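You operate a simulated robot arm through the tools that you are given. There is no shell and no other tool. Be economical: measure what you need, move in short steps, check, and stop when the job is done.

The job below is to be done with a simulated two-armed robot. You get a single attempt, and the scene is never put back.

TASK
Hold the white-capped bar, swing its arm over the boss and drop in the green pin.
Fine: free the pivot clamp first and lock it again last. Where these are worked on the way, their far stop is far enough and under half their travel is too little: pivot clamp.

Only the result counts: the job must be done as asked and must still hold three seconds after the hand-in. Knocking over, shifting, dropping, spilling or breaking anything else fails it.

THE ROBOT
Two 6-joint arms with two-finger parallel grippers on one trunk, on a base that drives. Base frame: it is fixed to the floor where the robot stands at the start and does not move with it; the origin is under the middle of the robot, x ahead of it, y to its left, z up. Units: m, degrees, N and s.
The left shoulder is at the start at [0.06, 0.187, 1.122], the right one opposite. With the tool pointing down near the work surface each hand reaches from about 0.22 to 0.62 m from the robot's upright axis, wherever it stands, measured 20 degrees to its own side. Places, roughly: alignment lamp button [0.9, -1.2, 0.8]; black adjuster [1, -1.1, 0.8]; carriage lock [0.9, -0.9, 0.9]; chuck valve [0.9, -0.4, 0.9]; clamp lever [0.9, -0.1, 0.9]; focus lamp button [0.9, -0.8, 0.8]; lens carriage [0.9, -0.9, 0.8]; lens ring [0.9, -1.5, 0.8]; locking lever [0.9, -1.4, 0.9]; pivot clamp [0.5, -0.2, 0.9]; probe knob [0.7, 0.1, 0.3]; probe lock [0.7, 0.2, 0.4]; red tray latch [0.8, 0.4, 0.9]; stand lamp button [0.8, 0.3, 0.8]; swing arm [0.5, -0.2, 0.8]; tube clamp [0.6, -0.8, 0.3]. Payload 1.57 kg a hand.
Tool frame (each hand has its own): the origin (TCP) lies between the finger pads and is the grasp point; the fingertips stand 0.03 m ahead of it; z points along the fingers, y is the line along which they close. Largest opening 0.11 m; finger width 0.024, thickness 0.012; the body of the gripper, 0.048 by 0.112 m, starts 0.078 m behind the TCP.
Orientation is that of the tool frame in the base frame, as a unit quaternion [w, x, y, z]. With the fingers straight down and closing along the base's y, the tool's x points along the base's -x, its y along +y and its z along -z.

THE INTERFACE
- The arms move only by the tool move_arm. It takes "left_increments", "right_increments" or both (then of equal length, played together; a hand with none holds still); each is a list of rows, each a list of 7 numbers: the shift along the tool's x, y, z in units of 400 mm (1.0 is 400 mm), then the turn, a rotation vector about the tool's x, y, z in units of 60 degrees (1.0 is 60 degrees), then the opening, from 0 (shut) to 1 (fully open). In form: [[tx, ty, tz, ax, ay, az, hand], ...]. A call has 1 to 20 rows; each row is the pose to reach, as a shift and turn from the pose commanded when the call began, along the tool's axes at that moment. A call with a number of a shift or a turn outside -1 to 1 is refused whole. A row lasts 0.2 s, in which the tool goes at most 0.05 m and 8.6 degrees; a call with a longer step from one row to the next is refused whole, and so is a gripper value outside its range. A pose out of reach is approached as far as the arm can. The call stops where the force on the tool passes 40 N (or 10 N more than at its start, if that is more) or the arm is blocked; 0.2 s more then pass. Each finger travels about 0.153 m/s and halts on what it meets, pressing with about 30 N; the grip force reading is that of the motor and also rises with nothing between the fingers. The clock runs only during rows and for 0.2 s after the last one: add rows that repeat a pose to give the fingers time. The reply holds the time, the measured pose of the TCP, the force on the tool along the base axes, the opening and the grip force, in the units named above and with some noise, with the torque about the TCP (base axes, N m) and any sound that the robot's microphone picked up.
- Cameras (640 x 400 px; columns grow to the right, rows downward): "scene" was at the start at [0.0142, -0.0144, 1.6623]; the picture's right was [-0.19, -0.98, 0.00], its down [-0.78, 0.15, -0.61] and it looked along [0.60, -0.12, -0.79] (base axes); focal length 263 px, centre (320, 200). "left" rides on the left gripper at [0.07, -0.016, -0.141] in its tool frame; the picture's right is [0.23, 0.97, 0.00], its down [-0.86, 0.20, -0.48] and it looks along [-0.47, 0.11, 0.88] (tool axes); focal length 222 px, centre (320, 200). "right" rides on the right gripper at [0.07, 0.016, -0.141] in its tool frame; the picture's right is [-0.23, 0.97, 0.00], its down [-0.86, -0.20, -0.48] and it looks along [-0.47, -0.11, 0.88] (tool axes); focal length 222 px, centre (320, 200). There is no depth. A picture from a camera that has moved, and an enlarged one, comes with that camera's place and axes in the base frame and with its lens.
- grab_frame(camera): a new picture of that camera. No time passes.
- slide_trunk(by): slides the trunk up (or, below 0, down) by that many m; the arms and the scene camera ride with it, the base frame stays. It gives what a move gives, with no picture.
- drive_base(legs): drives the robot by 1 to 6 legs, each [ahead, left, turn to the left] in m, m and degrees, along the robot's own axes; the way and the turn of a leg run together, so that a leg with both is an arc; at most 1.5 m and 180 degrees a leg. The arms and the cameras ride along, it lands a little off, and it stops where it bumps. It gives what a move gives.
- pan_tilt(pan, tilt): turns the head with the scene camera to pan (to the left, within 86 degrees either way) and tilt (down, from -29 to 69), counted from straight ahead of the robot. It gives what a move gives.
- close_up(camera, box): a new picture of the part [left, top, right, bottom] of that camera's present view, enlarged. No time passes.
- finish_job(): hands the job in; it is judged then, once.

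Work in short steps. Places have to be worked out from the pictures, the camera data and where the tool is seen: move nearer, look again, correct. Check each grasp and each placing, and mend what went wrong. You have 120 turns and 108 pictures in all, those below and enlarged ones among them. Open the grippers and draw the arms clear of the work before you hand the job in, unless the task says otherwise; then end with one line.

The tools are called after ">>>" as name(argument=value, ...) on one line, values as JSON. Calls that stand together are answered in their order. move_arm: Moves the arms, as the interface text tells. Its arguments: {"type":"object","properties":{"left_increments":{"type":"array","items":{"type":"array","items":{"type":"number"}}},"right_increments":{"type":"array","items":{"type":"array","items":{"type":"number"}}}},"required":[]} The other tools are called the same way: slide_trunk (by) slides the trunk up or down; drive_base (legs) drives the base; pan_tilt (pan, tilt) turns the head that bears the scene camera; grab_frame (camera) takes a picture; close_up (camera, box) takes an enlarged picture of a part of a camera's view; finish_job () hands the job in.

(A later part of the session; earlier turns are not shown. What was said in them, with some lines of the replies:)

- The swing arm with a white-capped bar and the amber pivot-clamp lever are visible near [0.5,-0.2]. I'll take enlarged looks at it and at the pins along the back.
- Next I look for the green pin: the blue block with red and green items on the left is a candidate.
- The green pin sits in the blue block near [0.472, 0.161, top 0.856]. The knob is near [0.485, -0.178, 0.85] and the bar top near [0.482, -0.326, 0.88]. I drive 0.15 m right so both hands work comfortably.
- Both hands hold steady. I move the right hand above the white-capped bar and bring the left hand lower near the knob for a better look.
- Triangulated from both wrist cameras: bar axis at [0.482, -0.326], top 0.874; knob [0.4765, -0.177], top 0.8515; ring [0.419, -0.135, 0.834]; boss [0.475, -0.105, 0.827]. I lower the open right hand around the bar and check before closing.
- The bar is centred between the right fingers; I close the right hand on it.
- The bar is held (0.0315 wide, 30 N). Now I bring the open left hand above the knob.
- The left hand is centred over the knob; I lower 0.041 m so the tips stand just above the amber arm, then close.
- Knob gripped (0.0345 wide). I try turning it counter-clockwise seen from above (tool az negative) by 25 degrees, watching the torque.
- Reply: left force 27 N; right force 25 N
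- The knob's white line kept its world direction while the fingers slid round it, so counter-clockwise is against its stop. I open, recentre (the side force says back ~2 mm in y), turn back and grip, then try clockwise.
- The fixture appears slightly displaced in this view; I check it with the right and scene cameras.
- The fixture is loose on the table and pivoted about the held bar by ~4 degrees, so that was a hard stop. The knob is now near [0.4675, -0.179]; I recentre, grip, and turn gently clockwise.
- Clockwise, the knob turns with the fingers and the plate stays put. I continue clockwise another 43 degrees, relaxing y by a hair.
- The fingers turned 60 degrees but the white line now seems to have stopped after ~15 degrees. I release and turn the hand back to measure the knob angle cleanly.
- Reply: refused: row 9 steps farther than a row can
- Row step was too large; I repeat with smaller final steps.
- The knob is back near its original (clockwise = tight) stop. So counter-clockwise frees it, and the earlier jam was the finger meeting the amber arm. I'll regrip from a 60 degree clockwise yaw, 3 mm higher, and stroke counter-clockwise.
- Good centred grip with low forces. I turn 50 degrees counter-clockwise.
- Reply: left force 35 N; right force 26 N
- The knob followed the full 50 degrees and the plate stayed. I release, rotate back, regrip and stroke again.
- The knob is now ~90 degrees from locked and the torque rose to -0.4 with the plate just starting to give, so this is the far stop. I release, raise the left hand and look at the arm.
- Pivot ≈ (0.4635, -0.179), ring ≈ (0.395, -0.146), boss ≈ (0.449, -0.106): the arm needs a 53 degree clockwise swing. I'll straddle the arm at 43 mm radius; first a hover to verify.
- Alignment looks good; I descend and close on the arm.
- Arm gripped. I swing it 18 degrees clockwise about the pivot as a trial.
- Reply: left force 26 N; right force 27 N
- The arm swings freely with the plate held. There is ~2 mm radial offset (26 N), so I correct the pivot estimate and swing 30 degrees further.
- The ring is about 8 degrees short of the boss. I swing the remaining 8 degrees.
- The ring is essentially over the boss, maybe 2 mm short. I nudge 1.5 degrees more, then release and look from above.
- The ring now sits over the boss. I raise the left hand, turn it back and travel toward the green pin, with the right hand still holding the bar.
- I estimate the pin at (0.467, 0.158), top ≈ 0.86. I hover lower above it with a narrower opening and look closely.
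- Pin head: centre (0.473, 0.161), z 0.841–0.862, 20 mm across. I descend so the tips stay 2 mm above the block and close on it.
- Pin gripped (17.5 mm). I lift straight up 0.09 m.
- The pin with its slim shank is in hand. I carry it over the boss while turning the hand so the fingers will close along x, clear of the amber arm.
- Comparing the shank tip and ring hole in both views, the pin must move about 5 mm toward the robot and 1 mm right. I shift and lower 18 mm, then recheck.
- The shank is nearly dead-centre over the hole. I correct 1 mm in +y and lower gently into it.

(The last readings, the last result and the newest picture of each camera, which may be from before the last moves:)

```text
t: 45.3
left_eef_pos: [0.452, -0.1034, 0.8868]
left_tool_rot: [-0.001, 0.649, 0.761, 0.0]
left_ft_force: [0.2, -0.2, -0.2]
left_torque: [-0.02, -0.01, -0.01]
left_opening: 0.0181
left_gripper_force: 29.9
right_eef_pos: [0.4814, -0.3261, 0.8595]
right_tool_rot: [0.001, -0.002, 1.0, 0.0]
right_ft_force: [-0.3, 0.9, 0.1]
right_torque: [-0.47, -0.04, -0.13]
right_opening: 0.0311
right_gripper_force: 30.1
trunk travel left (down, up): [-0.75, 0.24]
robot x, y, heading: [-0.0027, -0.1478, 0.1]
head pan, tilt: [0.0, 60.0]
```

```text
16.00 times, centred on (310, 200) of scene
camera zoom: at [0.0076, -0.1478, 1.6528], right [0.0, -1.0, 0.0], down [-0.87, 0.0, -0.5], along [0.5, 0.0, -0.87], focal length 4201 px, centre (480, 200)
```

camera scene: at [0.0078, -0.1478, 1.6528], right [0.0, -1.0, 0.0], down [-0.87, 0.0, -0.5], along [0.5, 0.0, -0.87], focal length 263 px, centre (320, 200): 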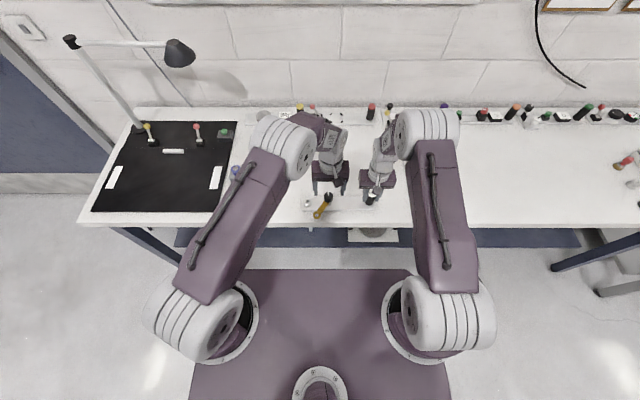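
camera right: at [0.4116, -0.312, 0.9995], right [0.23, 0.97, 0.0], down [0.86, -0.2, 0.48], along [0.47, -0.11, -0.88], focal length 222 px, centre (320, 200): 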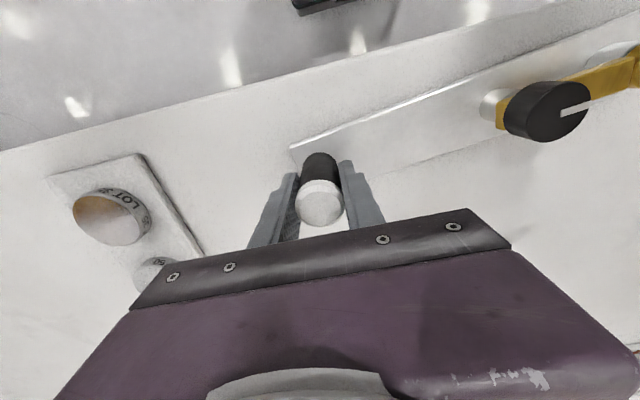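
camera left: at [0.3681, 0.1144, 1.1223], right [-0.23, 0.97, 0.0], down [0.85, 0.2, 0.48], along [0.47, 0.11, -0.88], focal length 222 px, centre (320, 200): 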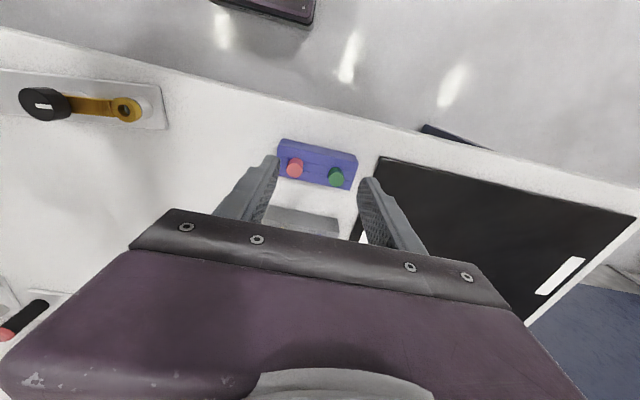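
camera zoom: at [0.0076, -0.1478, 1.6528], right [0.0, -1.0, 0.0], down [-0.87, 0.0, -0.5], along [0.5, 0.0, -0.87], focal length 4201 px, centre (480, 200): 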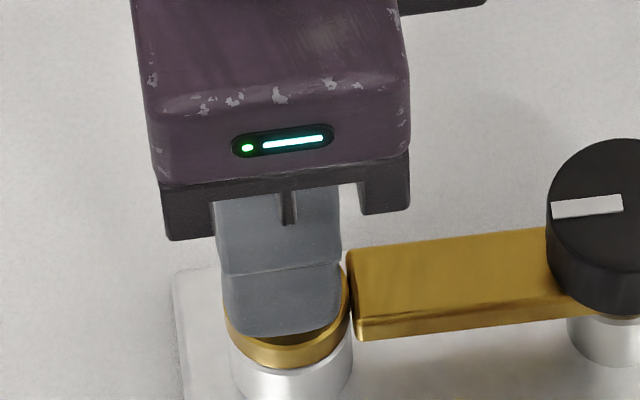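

No contact force, so the shank is entering freely. I continue down.

>>> move_arm(left_increments=[[0, 0, 0.01, 0, 0, 0, 0], [0, 0, 0.02, 0, 0, 0, 0], [0, 0, 0.028, 0, 0, 0, 0], [0, 0, 0.035, 0, 0, 0, 0]])

>>> close_up(camera="left", box=[270, 120, 370, 182])

>>> close_up(camera="scene", box=[295, 190, 325, 210])

```text
t: 46.3
left_eef_pos: [0.4516, -0.1034, 0.873]
left_tool_rot: [0.001, 0.649, 0.761, 0.001]
left_ft_force: [-1.0, 0.5, 18.5]
left_torque: [0.03, 0.06, 0.0]
left_opening: 0.0183
left_gripper_force: 29.9
right_eef_pos: [0.4803, -0.3281, 0.8593]
right_tool_rot: [0.0, -0.002, 1.0, 0.0]
right_ft_force: [0.2, -1.6, -1.2]
right_torque: [-0.44, 0.12, -0.17]
right_opening: 0.0311
right_gripper_force: 30.3
trunk travel left (down, up): [-0.75, 0.24]
robot x, y, heading: [0.0021, -0.146, 0.2]
head pan, tilt: [0.0, 60.0]
```

```text
6.40 times, centred on (320, 151) of left
camera zoom: at [0.4247, -0.0388, 1.0133], right [0.93, 0.38, 0.0], down [0.33, -0.81, 0.48], along [0.18, -0.44, -0.88], focal length 1422 px, centre (320, 514)
```

zoom: 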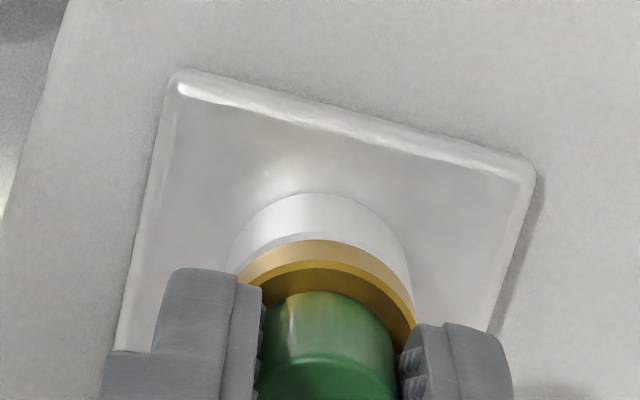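

```text
16.00 times, centred on (310, 200) of scene
camera zoom: at [0.0059, -0.1482, 1.6529], right [0.0, -1.0, 0.0], down [-0.87, 0.0, -0.5], along [0.5, 0.0, -0.87], focal length 4201 px, centre (480, 200)
```

zoom: 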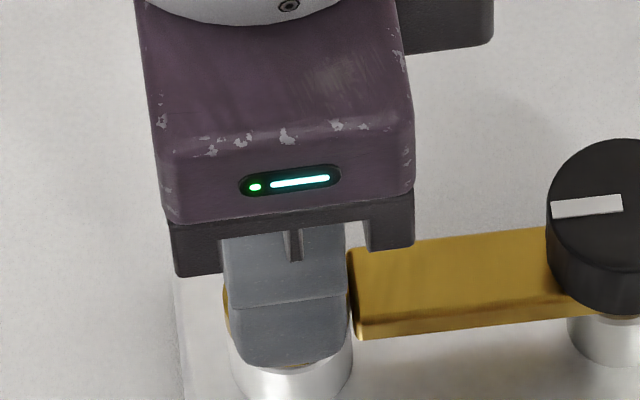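

Contact with 18 N at TCP z 0.873, matching the head seated on the ring. I open the fingers and lift to check.

>>> move_arm(left_increments=[[0, 0, -0.004, 0, 0, 0, 0.15], [0, 0, -0.004, 0, 0, 0, 0.3], [0, 0, -0.06, 0, 0, 0, 0.35], [0, 0, -0.12, 0, 0, 0, 0.35], [0, 0, -0.17, 0, 0, 0, 0.35], [0, 0, -0.17, 0, 0, 0, 0.35]])

>>> close_up(camera="left", box=[260, 90, 420, 190])

>>> close_up(camera="scene", box=[295, 188, 340, 216])

```text
t: 47.7
left_eef_pos: [0.4511, -0.1045, 0.9392]
left_tool_rot: [-0.001, 0.649, 0.76, 0.001]
left_ft_force: [0.6, 1.0, -0.4]
left_torque: [-0.01, 0.0, 0.02]
left_opening: 0.0384
left_gripper_force: 0.0
right_eef_pos: [0.4826, -0.3269, 0.8589]
right_tool_rot: [0.001, -0.001, 1.0, 0.0]
right_ft_force: [-0.8, -2.1, 2.4]
right_torque: [0.3, 0.09, -0.05]
right_opening: 0.0314
right_gripper_force: 30.0
trunk travel left (down, up): [-0.75, 0.24]
robot x, y, heading: [-0.0022, -0.1512, 0.2]
head pan, tilt: [0.0, 60.0]
```

```text
4.00 times, centred on (340, 140) of left
camera zoom: at [0.4248, -0.0381, 1.0806], right [0.93, 0.38, 0.0], down [0.33, -0.81, 0.48], along [0.18, -0.44, -0.88], focal length 888 px, centre (240, 440)
```

zoom: 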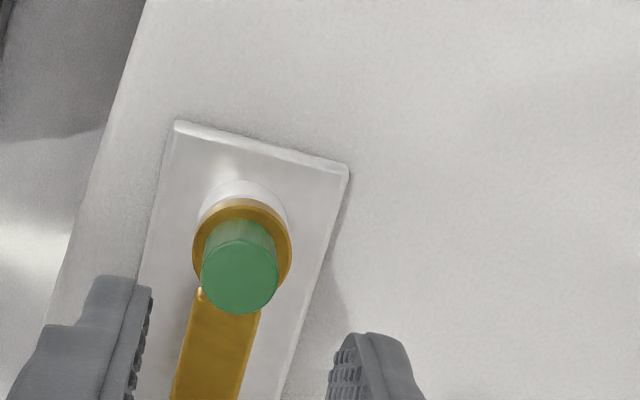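

```text
14.22 times, centred on (318, 202) of scene
camera zoom: at [0.0075, -0.1478, 1.6528], right [0.0, -1.0, 0.0], down [-0.87, 0.0, -0.5], along [0.5, 0.0, -0.87], focal length 3734 px, centre (356, 172)
```

zoom: 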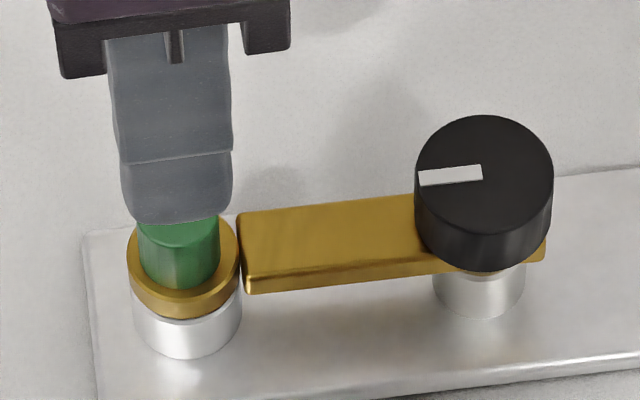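

The pin is seated upright in ring and boss. Now I go to the knob (≈ (0.462, -0.178)) with the hand yawed about -45 degrees, ready for clockwise strokes.

>>> move_arm(left_increments=[[-0.02, 0, -0.02, 0, 0, -0.1, 0.5], [-0.07, 0, -0.02, 0, 0, -0.2, 0.5], [-0.12, -0.001, -0.02, 0, 0, -0.33, 0.5], [-0.17, -0.002, 0, 0, 0, -0.46, 0.5], [-0.186, -0.002, 0.02, 0, 0, -0.6, 0.5], [-0.186, -0.002, 0.04, 0, 0, -0.6, 0.5], [-0.186, -0.002, 0.04, 0, 0, -0.6, 0.5]])

>>> close_up(camera="left", box=[200, 80, 440, 230])

```text
t: 49.3
left_eef_pos: [0.4636, -0.1754, 0.9237]
left_tool_rot: [0.0, 0.382, 0.924, -0.001]
left_ft_force: [-0.3, 0.3, -0.2]
left_torque: [-0.02, 0.0, 0.01]
left_opening: 0.0548
left_gripper_force: 0.1
right_eef_pos: [0.4816, -0.3281, 0.8594]
right_tool_rot: [0.0, -0.001, 1.0, -0.001]
right_ft_force: [-0.2, 0.6, 1.6]
right_torque: [-0.49, -0.04, -0.1]
right_opening: 0.0312
right_gripper_force: 29.8
trunk travel left (down, up): [-0.75, 0.24]
robot x, y, heading: [-0.0015, -0.1513, 0.3]
head pan, tilt: [0.0, 60.0]
```

```text
2.67 times, centred on (320, 155) of left
camera zoom: at [0.403, -0.1403, 1.0646], right [0.53, 0.85, 0.0], down [0.75, -0.46, 0.48], along [0.41, -0.25, -0.88], focal length 592 px, centre (320, 320)
```

zoom: 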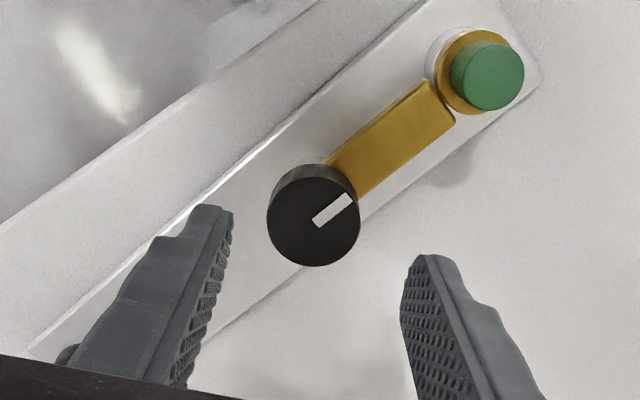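

The knob centre is at about (0.464, -0.180). I centre, descend to TCP z 0.873 and grip.

>>> move_arm(left_increments=[[-0.009, -0.0075, 0.04, 0, 0, 0, 0.5], [-0.009, -0.0075, 0.09, 0, 0, 0, 0.5], [-0.009, -0.0075, 0.127, 0, 0, 0, 0.5], [-0.009, -0.0075, 0.127, 0, 0, 0, 0.2], [-0.009, -0.0075, 0.127, 0, 0, 0, 0], [-0.009, -0.0075, 0.127, 0, 0, 0, 0]])

>>> close_up(camera="left", box=[200, 80, 440, 230])

```text
t: 50.7
left_eef_pos: [0.4633, -0.1797, 0.8724]
left_tool_rot: [0.0, 0.382, 0.924, 0.001]
left_ft_force: [2.4, 8.7, 0.7]
left_torque: [-0.05, 0.11, 0.06]
left_opening: 0.033
left_gripper_force: 30.0
right_eef_pos: [0.4827, -0.3277, 0.8579]
right_tool_rot: [0.0, -0.001, 1.0, 0.0]
right_ft_force: [-0.8, -7.5, 4.1]
right_torque: [0.65, 0.01, -0.11]
right_opening: 0.0314
right_gripper_force: 29.8
trunk travel left (down, up): [-0.75, 0.24]
robot x, y, heading: [0.0011, -0.1492, -0.1]
head pan, tilt: [0.0, 60.0]
```

```text
2.67 times, centred on (320, 155) of left
camera zoom: at [0.4034, -0.1443, 1.0138], right [0.53, 0.85, 0.0], down [0.75, -0.46, 0.48], along [0.41, -0.25, -0.88], focal length 592 px, centre (320, 320)
```

zoom: 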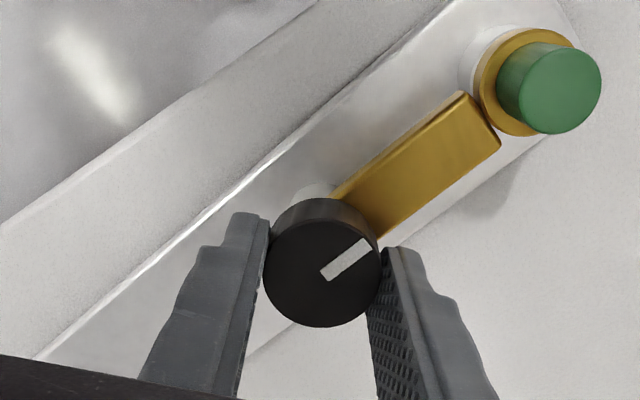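

Gripped and clear of the arm. I turn 50 degrees clockwise.

>>> move_arm(left_increments=[[0, 0, 0, 0, 0, 0.12, 0], [0, 0, 0, 0, 0, 0.24, 0], [0, 0, 0, 0, 0, 0.36, 0], [0, 0, 0, 0, 0, 0.48, 0], [0, 0, 0, 0, 0, 0.6, 0], [0, 0, 0, 0, 0, 0.72, 0], [0, 0, 0, 0, 0, 0.83, 0], [0, 0, 0, 0, 0, 0.83, 0]])

>>> close_up(camera="left", box=[200, 80, 440, 230])

>>> close_up(camera="scene", box=[290, 180, 390, 242])

```text
t: 52.5
left_eef_pos: [0.4632, -0.1806, 0.8738]
left_tool_rot: [0.0, 0.736, 0.677, -0.001]
left_ft_force: [-5.2, 8.2, -3.6]
left_torque: [0.05, 0.0, -0.09]
left_opening: 0.0332
left_gripper_force: 30.3
right_eef_pos: [0.4821, -0.3266, 0.8591]
right_tool_rot: [0.001, -0.001, 1.0, 0.0]
right_ft_force: [6.4, -8.5, 6.1]
right_torque: [0.75, 0.1, -0.43]
right_opening: 0.0313
right_gripper_force: 30.1
trunk travel left (down, up): [-0.75, 0.24]
robot x, y, heading: [-0.0025, -0.1469, -0.0]
head pan, tilt: [0.0, 60.0]
```

```text
2.67 times, centred on (320, 155) of left
camera zoom: at [0.4541, -0.1116, 1.014], right [0.99, 0.14, 0.0], down [0.13, -0.87, 0.48], along [0.07, -0.47, -0.88], focal length 592 px, centre (320, 320)
```

zoom: 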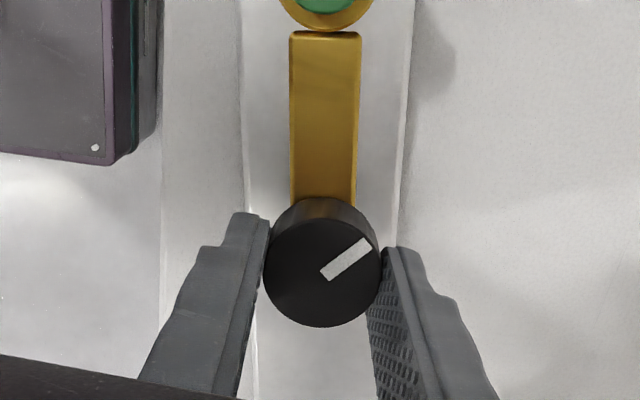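

```text
6.40 times, centred on (340, 211) of scene
camera zoom: at [0.0082, -0.1475, 1.6528], right [0.0, -1.0, 0.0], down [-0.87, 0.0, -0.5], along [0.5, 0.0, -0.87], focal length 1680 px, centre (192, 130)
```

zoom: 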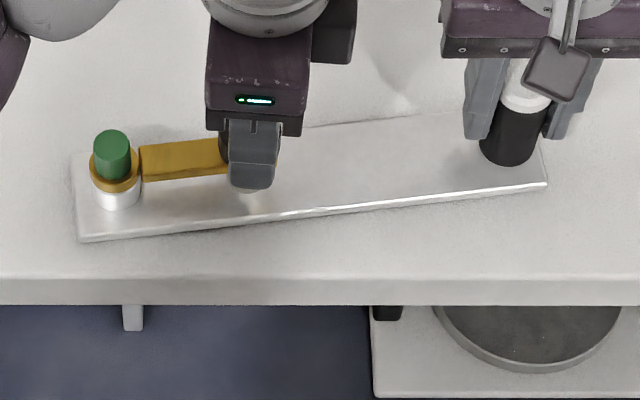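

The knob followed the full 50 degrees (yaw now -95). I release, turn back 45 degrees, regrip.

>>> move_arm(left_increments=[[0, 0, 0, 0, 0, 0, 0.3], [0, 0, 0, 0, 0, 0, 0.5], [0, 0, 0, 0, 0, -0.13, 0.5], [0, 0, 0, 0, 0, -0.26, 0.5], [0, 0, 0, 0, 0, -0.39, 0.5], [0, 0, 0, 0, 0, -0.52, 0.5], [0, 0, 0, 0, 0, -0.65, 0.5], [0, 0, 0, 0, 0, -0.78, 0.5], [0, 0, 0, 0, 0, -0.83, 0.5], [0, 0, 0, 0, 0, -0.83, 0.2], [0, 0, 0, 0, 0, -0.83, 0], [0, 0, 0, 0, 0, -0.83, 0]])

>>> move_arm(left_increments=[[0, 0, 0, 0, 0, 0.12, 0], [0, 0, 0, 0, 0, 0.24, 0], [0, 0, 0, 0, 0, 0.36, 0], [0, 0, 0, 0, 0, 0.48, 0], [0, 0, 0, 0, 0, 0.6, 0]])

>>> close_up(camera="left", box=[200, 80, 440, 230])

```text
t: 55.1
left_eef_pos: [0.463, -0.1808, 0.8736]
left_tool_rot: [0.0, 0.381, 0.925, 0.0]
left_ft_force: [4.7, 15.4, 2.0]
left_torque: [-0.19, -0.41, 0.06]
left_opening: 0.033
left_gripper_force: 30.2
right_eef_pos: [0.4819, -0.3277, 0.8599]
right_tool_rot: [-0.001, 0.0, 1.0, 0.0]
right_ft_force: [-1.1, -14.3, 3.1]
right_torque: [0.66, 0.46, 0.29]
right_opening: 0.0315
right_gripper_force: 30.1
trunk travel left (down, up): [-0.75, 0.24]
robot x, y, heading: [-0.0025, -0.1493, 0.2]
head pan, tilt: [0.0, 60.0]
```

```text
t: 56.3
left_eef_pos: [0.4617, -0.1811, 0.8747]
left_tool_rot: [-0.001, 0.65, 0.76, 0.0]
left_ft_force: [-3.7, 8.7, 0.9]
left_torque: [0.68, -0.07, 0.07]
left_opening: 0.033
left_gripper_force: 29.9
right_eef_pos: [0.4824, -0.3286, 0.8589]
right_tool_rot: [0.001, -0.001, 1.0, 0.0]
right_ft_force: [2.1, -9.6, 0.0]
right_torque: [-0.77, 0.39, -0.3]
right_opening: 0.0313
right_gripper_force: 29.8
trunk travel left (down, up): [-0.75, 0.24]
robot x, y, heading: [-0.0048, -0.1494, 0.2]
head pan, tilt: [0.0, 60.0]
```

```text
2.67 times, centred on (320, 155) of left
camera zoom: at [0.4365, -0.1161, 1.0145], right [0.93, 0.38, 0.0], down [0.33, -0.81, 0.48], along [0.18, -0.44, -0.88], focal length 592 px, centre (320, 320)
```

zoom: 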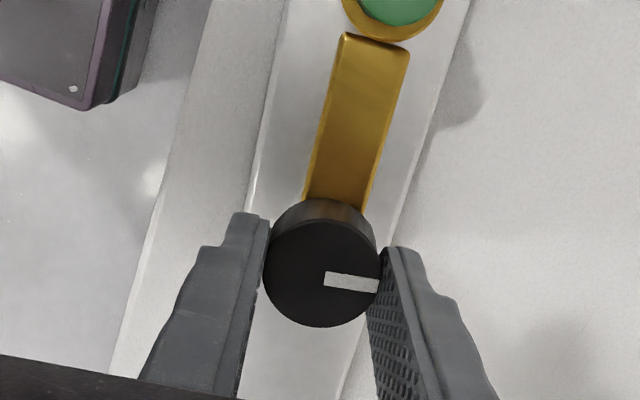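

The line is back near the locked angle; I turn further until the stop is felt.

>>> move_arm(left_increments=[[0, 0, 0, 0, 0, 0.08, 0], [0, 0, 0, 0, 0, 0.16, 0], [0, 0, 0, 0, 0, 0.24, 0], [0, 0, 0, 0, 0, 0.24, 0]])

>>> close_up(camera="left", box=[200, 80, 440, 230])

>>> close_up(camera="scene", box=[290, 180, 390, 242])

```text
t: 57.3
left_eef_pos: [0.4626, -0.1817, 0.8742]
left_tool_rot: [0.001, 0.74, 0.673, 0.0]
left_ft_force: [-0.6, -4.9, -0.3]
left_torque: [-0.23, -0.01, 0.35]
left_opening: 0.0331
left_gripper_force: 29.7
right_eef_pos: [0.4824, -0.3259, 0.859]
right_tool_rot: [0.0, -0.001, 1.0, 0.0]
right_ft_force: [1.2, 3.6, 2.4]
right_torque: [-0.51, 0.03, -0.29]
right_opening: 0.0313
right_gripper_force: 29.3
trunk travel left (down, up): [-0.75, 0.24]
robot x, y, heading: [0.0012, -0.1457, 0.4]
head pan, tilt: [0.0, 60.0]
```

```text
2.67 times, centred on (320, 155) of left
camera zoom: at [0.4546, -0.1123, 1.0143], right [0.99, 0.13, 0.0], down [0.12, -0.87, 0.48], along [0.07, -0.48, -0.88], focal length 592 px, centre (320, 320)
```

zoom: 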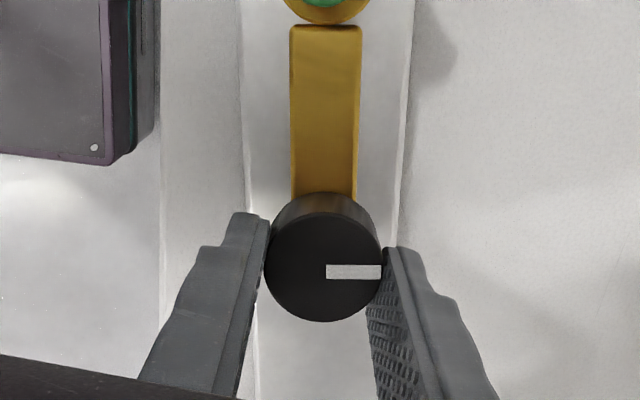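

```text
6.40 times, centred on (340, 211) of scene
camera zoom: at [0.0081, -0.1479, 1.6528], right [0.0, -1.0, 0.0], down [-0.87, 0.0, -0.5], along [0.5, 0.0, -0.87], focal length 1680 px, centre (192, 130)
```

zoom: 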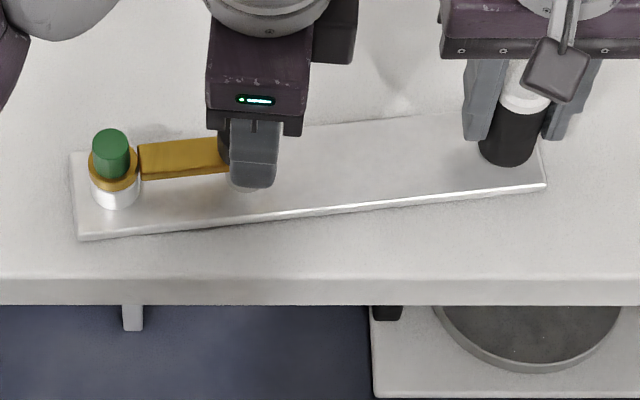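

The line held while the fingers slipped at 0.35 Nm, so the clamp is locked at its stop. The fixture sits about 6 degrees rotated from its original position, so while I hold both bar and knob I ease it back with a small arc about the bar.

>>> move_arm(left_increments=[[0.0012, 0.009, 0, 0, 0, 0.025, 0], [0.003, 0.019, 0, 0, 0, 0.05, 0], [0.005, 0.029, 0, 0, 0, 0.075, 0], [0.0065, 0.0376, 0, 0, 0, 0.1, 0], [0.0065, 0.0376, 0, 0, 0, 0.1, 0]])

>>> close_up(camera="scene", box=[290, 180, 390, 242])

```text
t: 58.5
left_eef_pos: [0.4772, -0.181, 0.8736]
left_tool_rot: [0.001, 0.774, 0.634, 0.0]
left_ft_force: [-5.6, -15.0, 8.7]
left_torque: [-0.28, 0.16, 0.05]
left_opening: 0.0332
left_gripper_force: 30.0
right_eef_pos: [0.4808, -0.3261, 0.8598]
right_tool_rot: [0.001, -0.002, 1.0, 0.0]
right_ft_force: [4.9, 12.9, -0.4]
right_torque: [-0.63, 0.27, -0.42]
right_opening: 0.0315
right_gripper_force: 30.7
trunk travel left (down, up): [-0.75, 0.24]
robot x, y, heading: [0.0054, -0.1445, 0.1]
head pan, tilt: [0.0, 60.0]
```

```text
6.40 times, centred on (340, 211) of scene
camera zoom: at [0.007, -0.148, 1.6528], right [0.0, -1.0, 0.0], down [-0.87, 0.0, -0.5], along [0.5, 0.0, -0.87], focal length 1680 px, centre (192, 130)
```

zoom: 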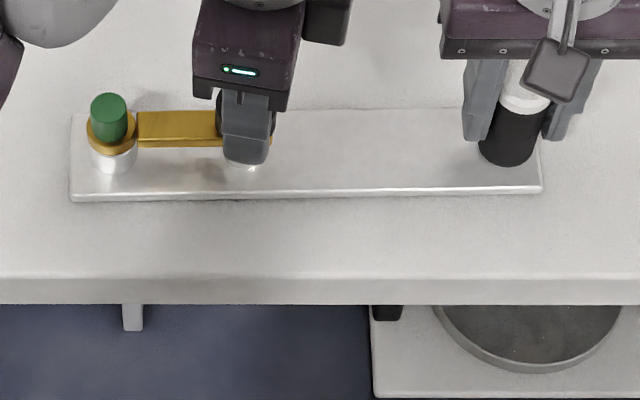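

The plate is back at its original angle. I release the knob and lift the left hand, then check the knob, pin and arm.

>>> move_arm(left_increments=[[0, 0, 0, 0, 0, 0, 0.25], [0, 0, 0, 0, 0, 0, 0.5], [0, 0, -0.06, 0, 0, 0, 0.5], [0, 0, -0.15, 0, 0, 0, 0.5], [0, 0, -0.25, 0, 0, 0, 0.5], [0, 0, -0.25, 0, 0, 0, 0.5]])

>>> close_up(camera="left", box=[220, 60, 460, 210])

>>> close_up(camera="scene", box=[290, 180, 390, 242])

```text
t: 59.9
left_eef_pos: [0.4765, -0.1787, 0.9739]
left_tool_rot: [0.0, 0.773, 0.634, 0.0]
left_ft_force: [-0.9, -1.0, -0.4]
left_torque: [-0.02, -0.01, 0.01]
left_opening: 0.0548
left_gripper_force: 0.1
right_eef_pos: [0.4813, -0.3265, 0.859]
right_tool_rot: [0.0, -0.001, 1.0, 0.0]
right_ft_force: [-1.7, -2.8, 3.9]
right_torque: [0.27, 0.42, 0.15]
right_opening: 0.0316
right_gripper_force: 30.3
trunk travel left (down, up): [-0.75, 0.24]
robot x, y, heading: [-0.0006, -0.1454, 0.2]
head pan, tilt: [0.0, 60.0]
```

```text
2.67 times, centred on (340, 135) of left
camera zoom: at [0.4758, -0.1091, 1.1148], right [1.0, 0.03, 0.0], down [0.03, -0.88, 0.48], along [0.02, -0.48, -0.88], focal length 592 px, centre (267, 373)
```

zoom: 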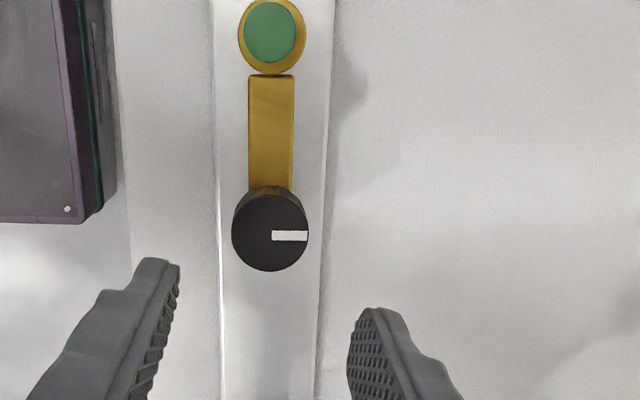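

```text
6.40 times, centred on (340, 211) of scene
camera zoom: at [0.007, -0.148, 1.6528], right [0.0, -1.0, 0.0], down [-0.87, 0.0, -0.5], along [0.5, 0.0, -0.87], focal length 1680 px, centre (192, 130)
```

zoom: 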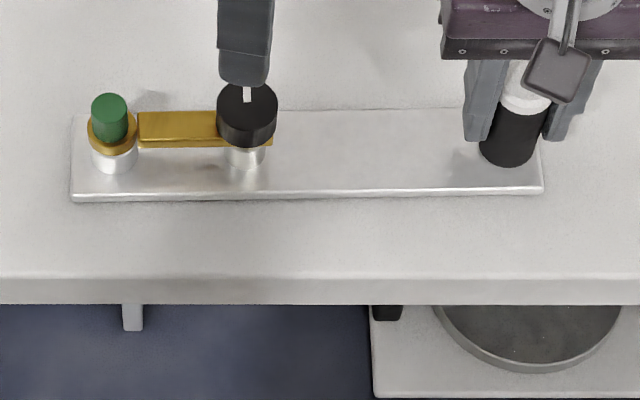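

The knob line is square to the plate (locked), the pin is seated, and the fixture is in place. I release the bar, lift the right hand straight up, and raise the left further.

>>> move_arm(right_increments=[[0, 0, 0, 0, 0, 0, 0.3], [0, 0, 0, 0, 0, 0, 0.6], [0, 0, 0, 0, 0, 0, 0.8], [0, 0, -0.1, 0, 0, 0, 0.8], [0, 0, -0.22, 0, 0, 0, 0.8], [0, 0, -0.34, 0, 0, 0, 0.8], [0, 0, -0.46, 0, 0, 0, 0.8], [0, 0, -0.5, 0, 0, 0, 0.8]], left_increments=[[0, 0, 0, 0, 0, 0, 0.5], [0, 0, 0, 0, 0, 0, 0.5], [0, 0, 0, 0, 0, 0, 0.5], [0, 0, -0.1, 0, 0, 0, 0.5], [0.1, 0, -0.18, 0, 0, 0, 0.5], [0.2, 0, -0.22, 0, 0, 0, 0.5], [0.3, 0, -0.25, 0, 0, 0, 0.5], [0.38, 0, -0.25, 0, 0, 0, 0.5]])

>>> close_up(camera="scene", box=[200, 150, 440, 300])

>>> grab_frame(camera="scene")

```text
refused: row 5 steps farther than a row can; nothing moved
```

```text
2.67 times, centred on (320, 225) of scene
camera zoom: at [0.007, -0.148, 1.6528], right [0.0, -1.0, 0.0], down [-0.87, 0.0, -0.5], along [0.5, 0.0, -0.87], focal length 700 px, centre (320, 133)
```

zoom: 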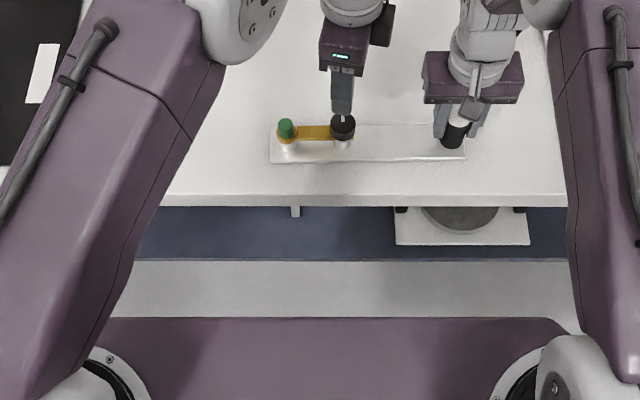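

```text
24 pictures are left
camera scene: at [0.007, -0.148, 1.6528], right [0.0, -1.0, 0.0], down [-0.87, 0.0, -0.5], along [0.5, 0.0, -0.87], focal length 263 px, centre (320, 200)
```

scene: 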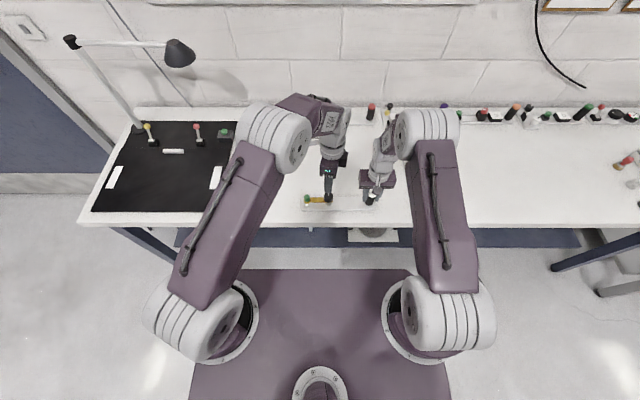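

A row step was slightly too long; I repeat with shorter steps.

>>> move_arm(right_increments=[[0, 0, 0, 0, 0, 0, 0.3], [0, 0, 0, 0, 0, 0, 0.6], [0, 0, 0, 0, 0, 0, 0.8], [0, 0, -0.08, 0, 0, 0, 0.8], [0, 0, -0.18, 0, 0, 0, 0.8], [0, 0, -0.28, 0, 0, 0, 0.8], [0, 0, -0.38, 0, 0, 0, 0.8], [0, 0, -0.46, 0, 0, 0, 0.8]], left_increments=[[0, 0, 0, 0, 0, 0, 0.5], [0, 0, 0, 0, 0, 0, 0.5], [0, 0, 0, 0, 0, 0, 0.5], [0, 0, -0.1, 0, 0, 0, 0.5], [0.08, 0, -0.16, 0, 0, 0, 0.5], [0.17, 0, -0.2, 0, 0, 0, 0.5], [0.26, 0, -0.22, 0, 0, 0, 0.5], [0.35, 0, -0.22, 0, 0, 0, 0.5]])

>>> close_up(camera="scene", box=[290, 180, 390, 242])

>>> grab_frame(camera="scene")

```text
t: 61.7
left_eef_pos: [0.5047, -0.04, 1.0609]
left_tool_rot: [0.001, 0.773, 0.634, -0.001]
left_ft_force: [0.3, 0.2, 0.4]
left_torque: [-0.05, -0.01, 0.01]
left_opening: 0.055
left_gripper_force: 0.1
right_eef_pos: [0.4821, -0.3261, 1.0428]
right_tool_rot: [0.001, 0.0, 1.0, -0.002]
right_ft_force: [-0.6, -0.4, -0.4]
right_torque: [-0.02, -0.01, 0.0]
right_opening: 0.0881
right_gripper_force: 0.1
trunk travel left (down, up): [-0.75, 0.24]
robot x, y, heading: [0.0, -0.1459, 0.0]
head pan, tilt: [0.0, 60.0]
```

```text
6.40 times, centred on (340, 211) of scene
camera zoom: at [0.0076, -0.1458, 1.6528], right [0.0, -1.0, 0.0], down [-0.87, 0.0, -0.5], along [0.5, 0.0, -0.87], focal length 1680 px, centre (192, 130)
```

zoom: 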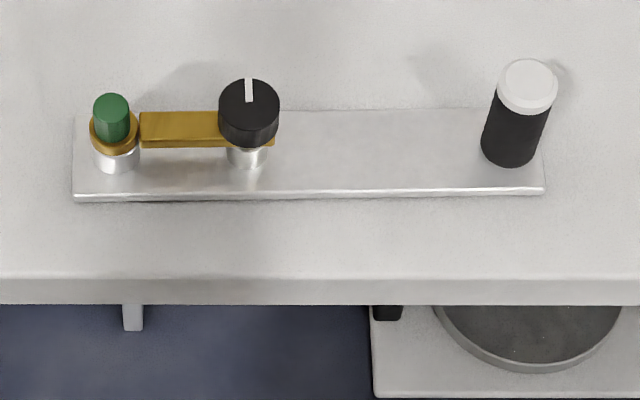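

```text
22 pictures are left
camera scene: at [0.0076, -0.1458, 1.6528], right [0.0, -1.0, 0.0], down [-0.87, 0.0, -0.5], along [0.5, 0.0, -0.87], focal length 263 px, centre (320, 200)
```

scene: 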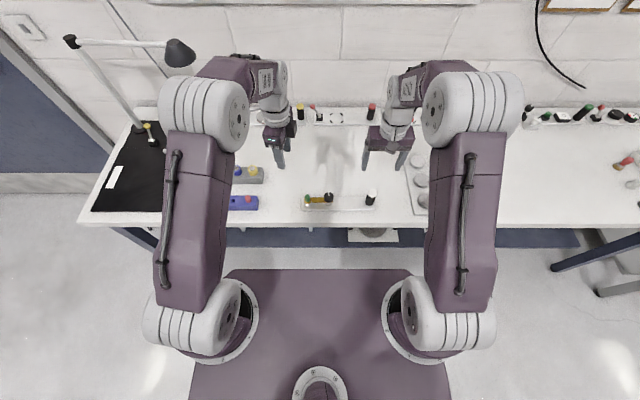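

The pin is seated, the arm is over the boss, the clamp is locked and both hands are clear, so I hand the job in.

>>> finish_job()

```text
The job is handed in.
```

I freed the pivot clamp, swung the amber arm over the boss with the white-capped bar held, dropped in the green pin, and locked the clamp again at its stop. My first attempt on the clamp pivoted the loose fixture about 6° around the held bar, and I eased it back to its original angle before letting go.
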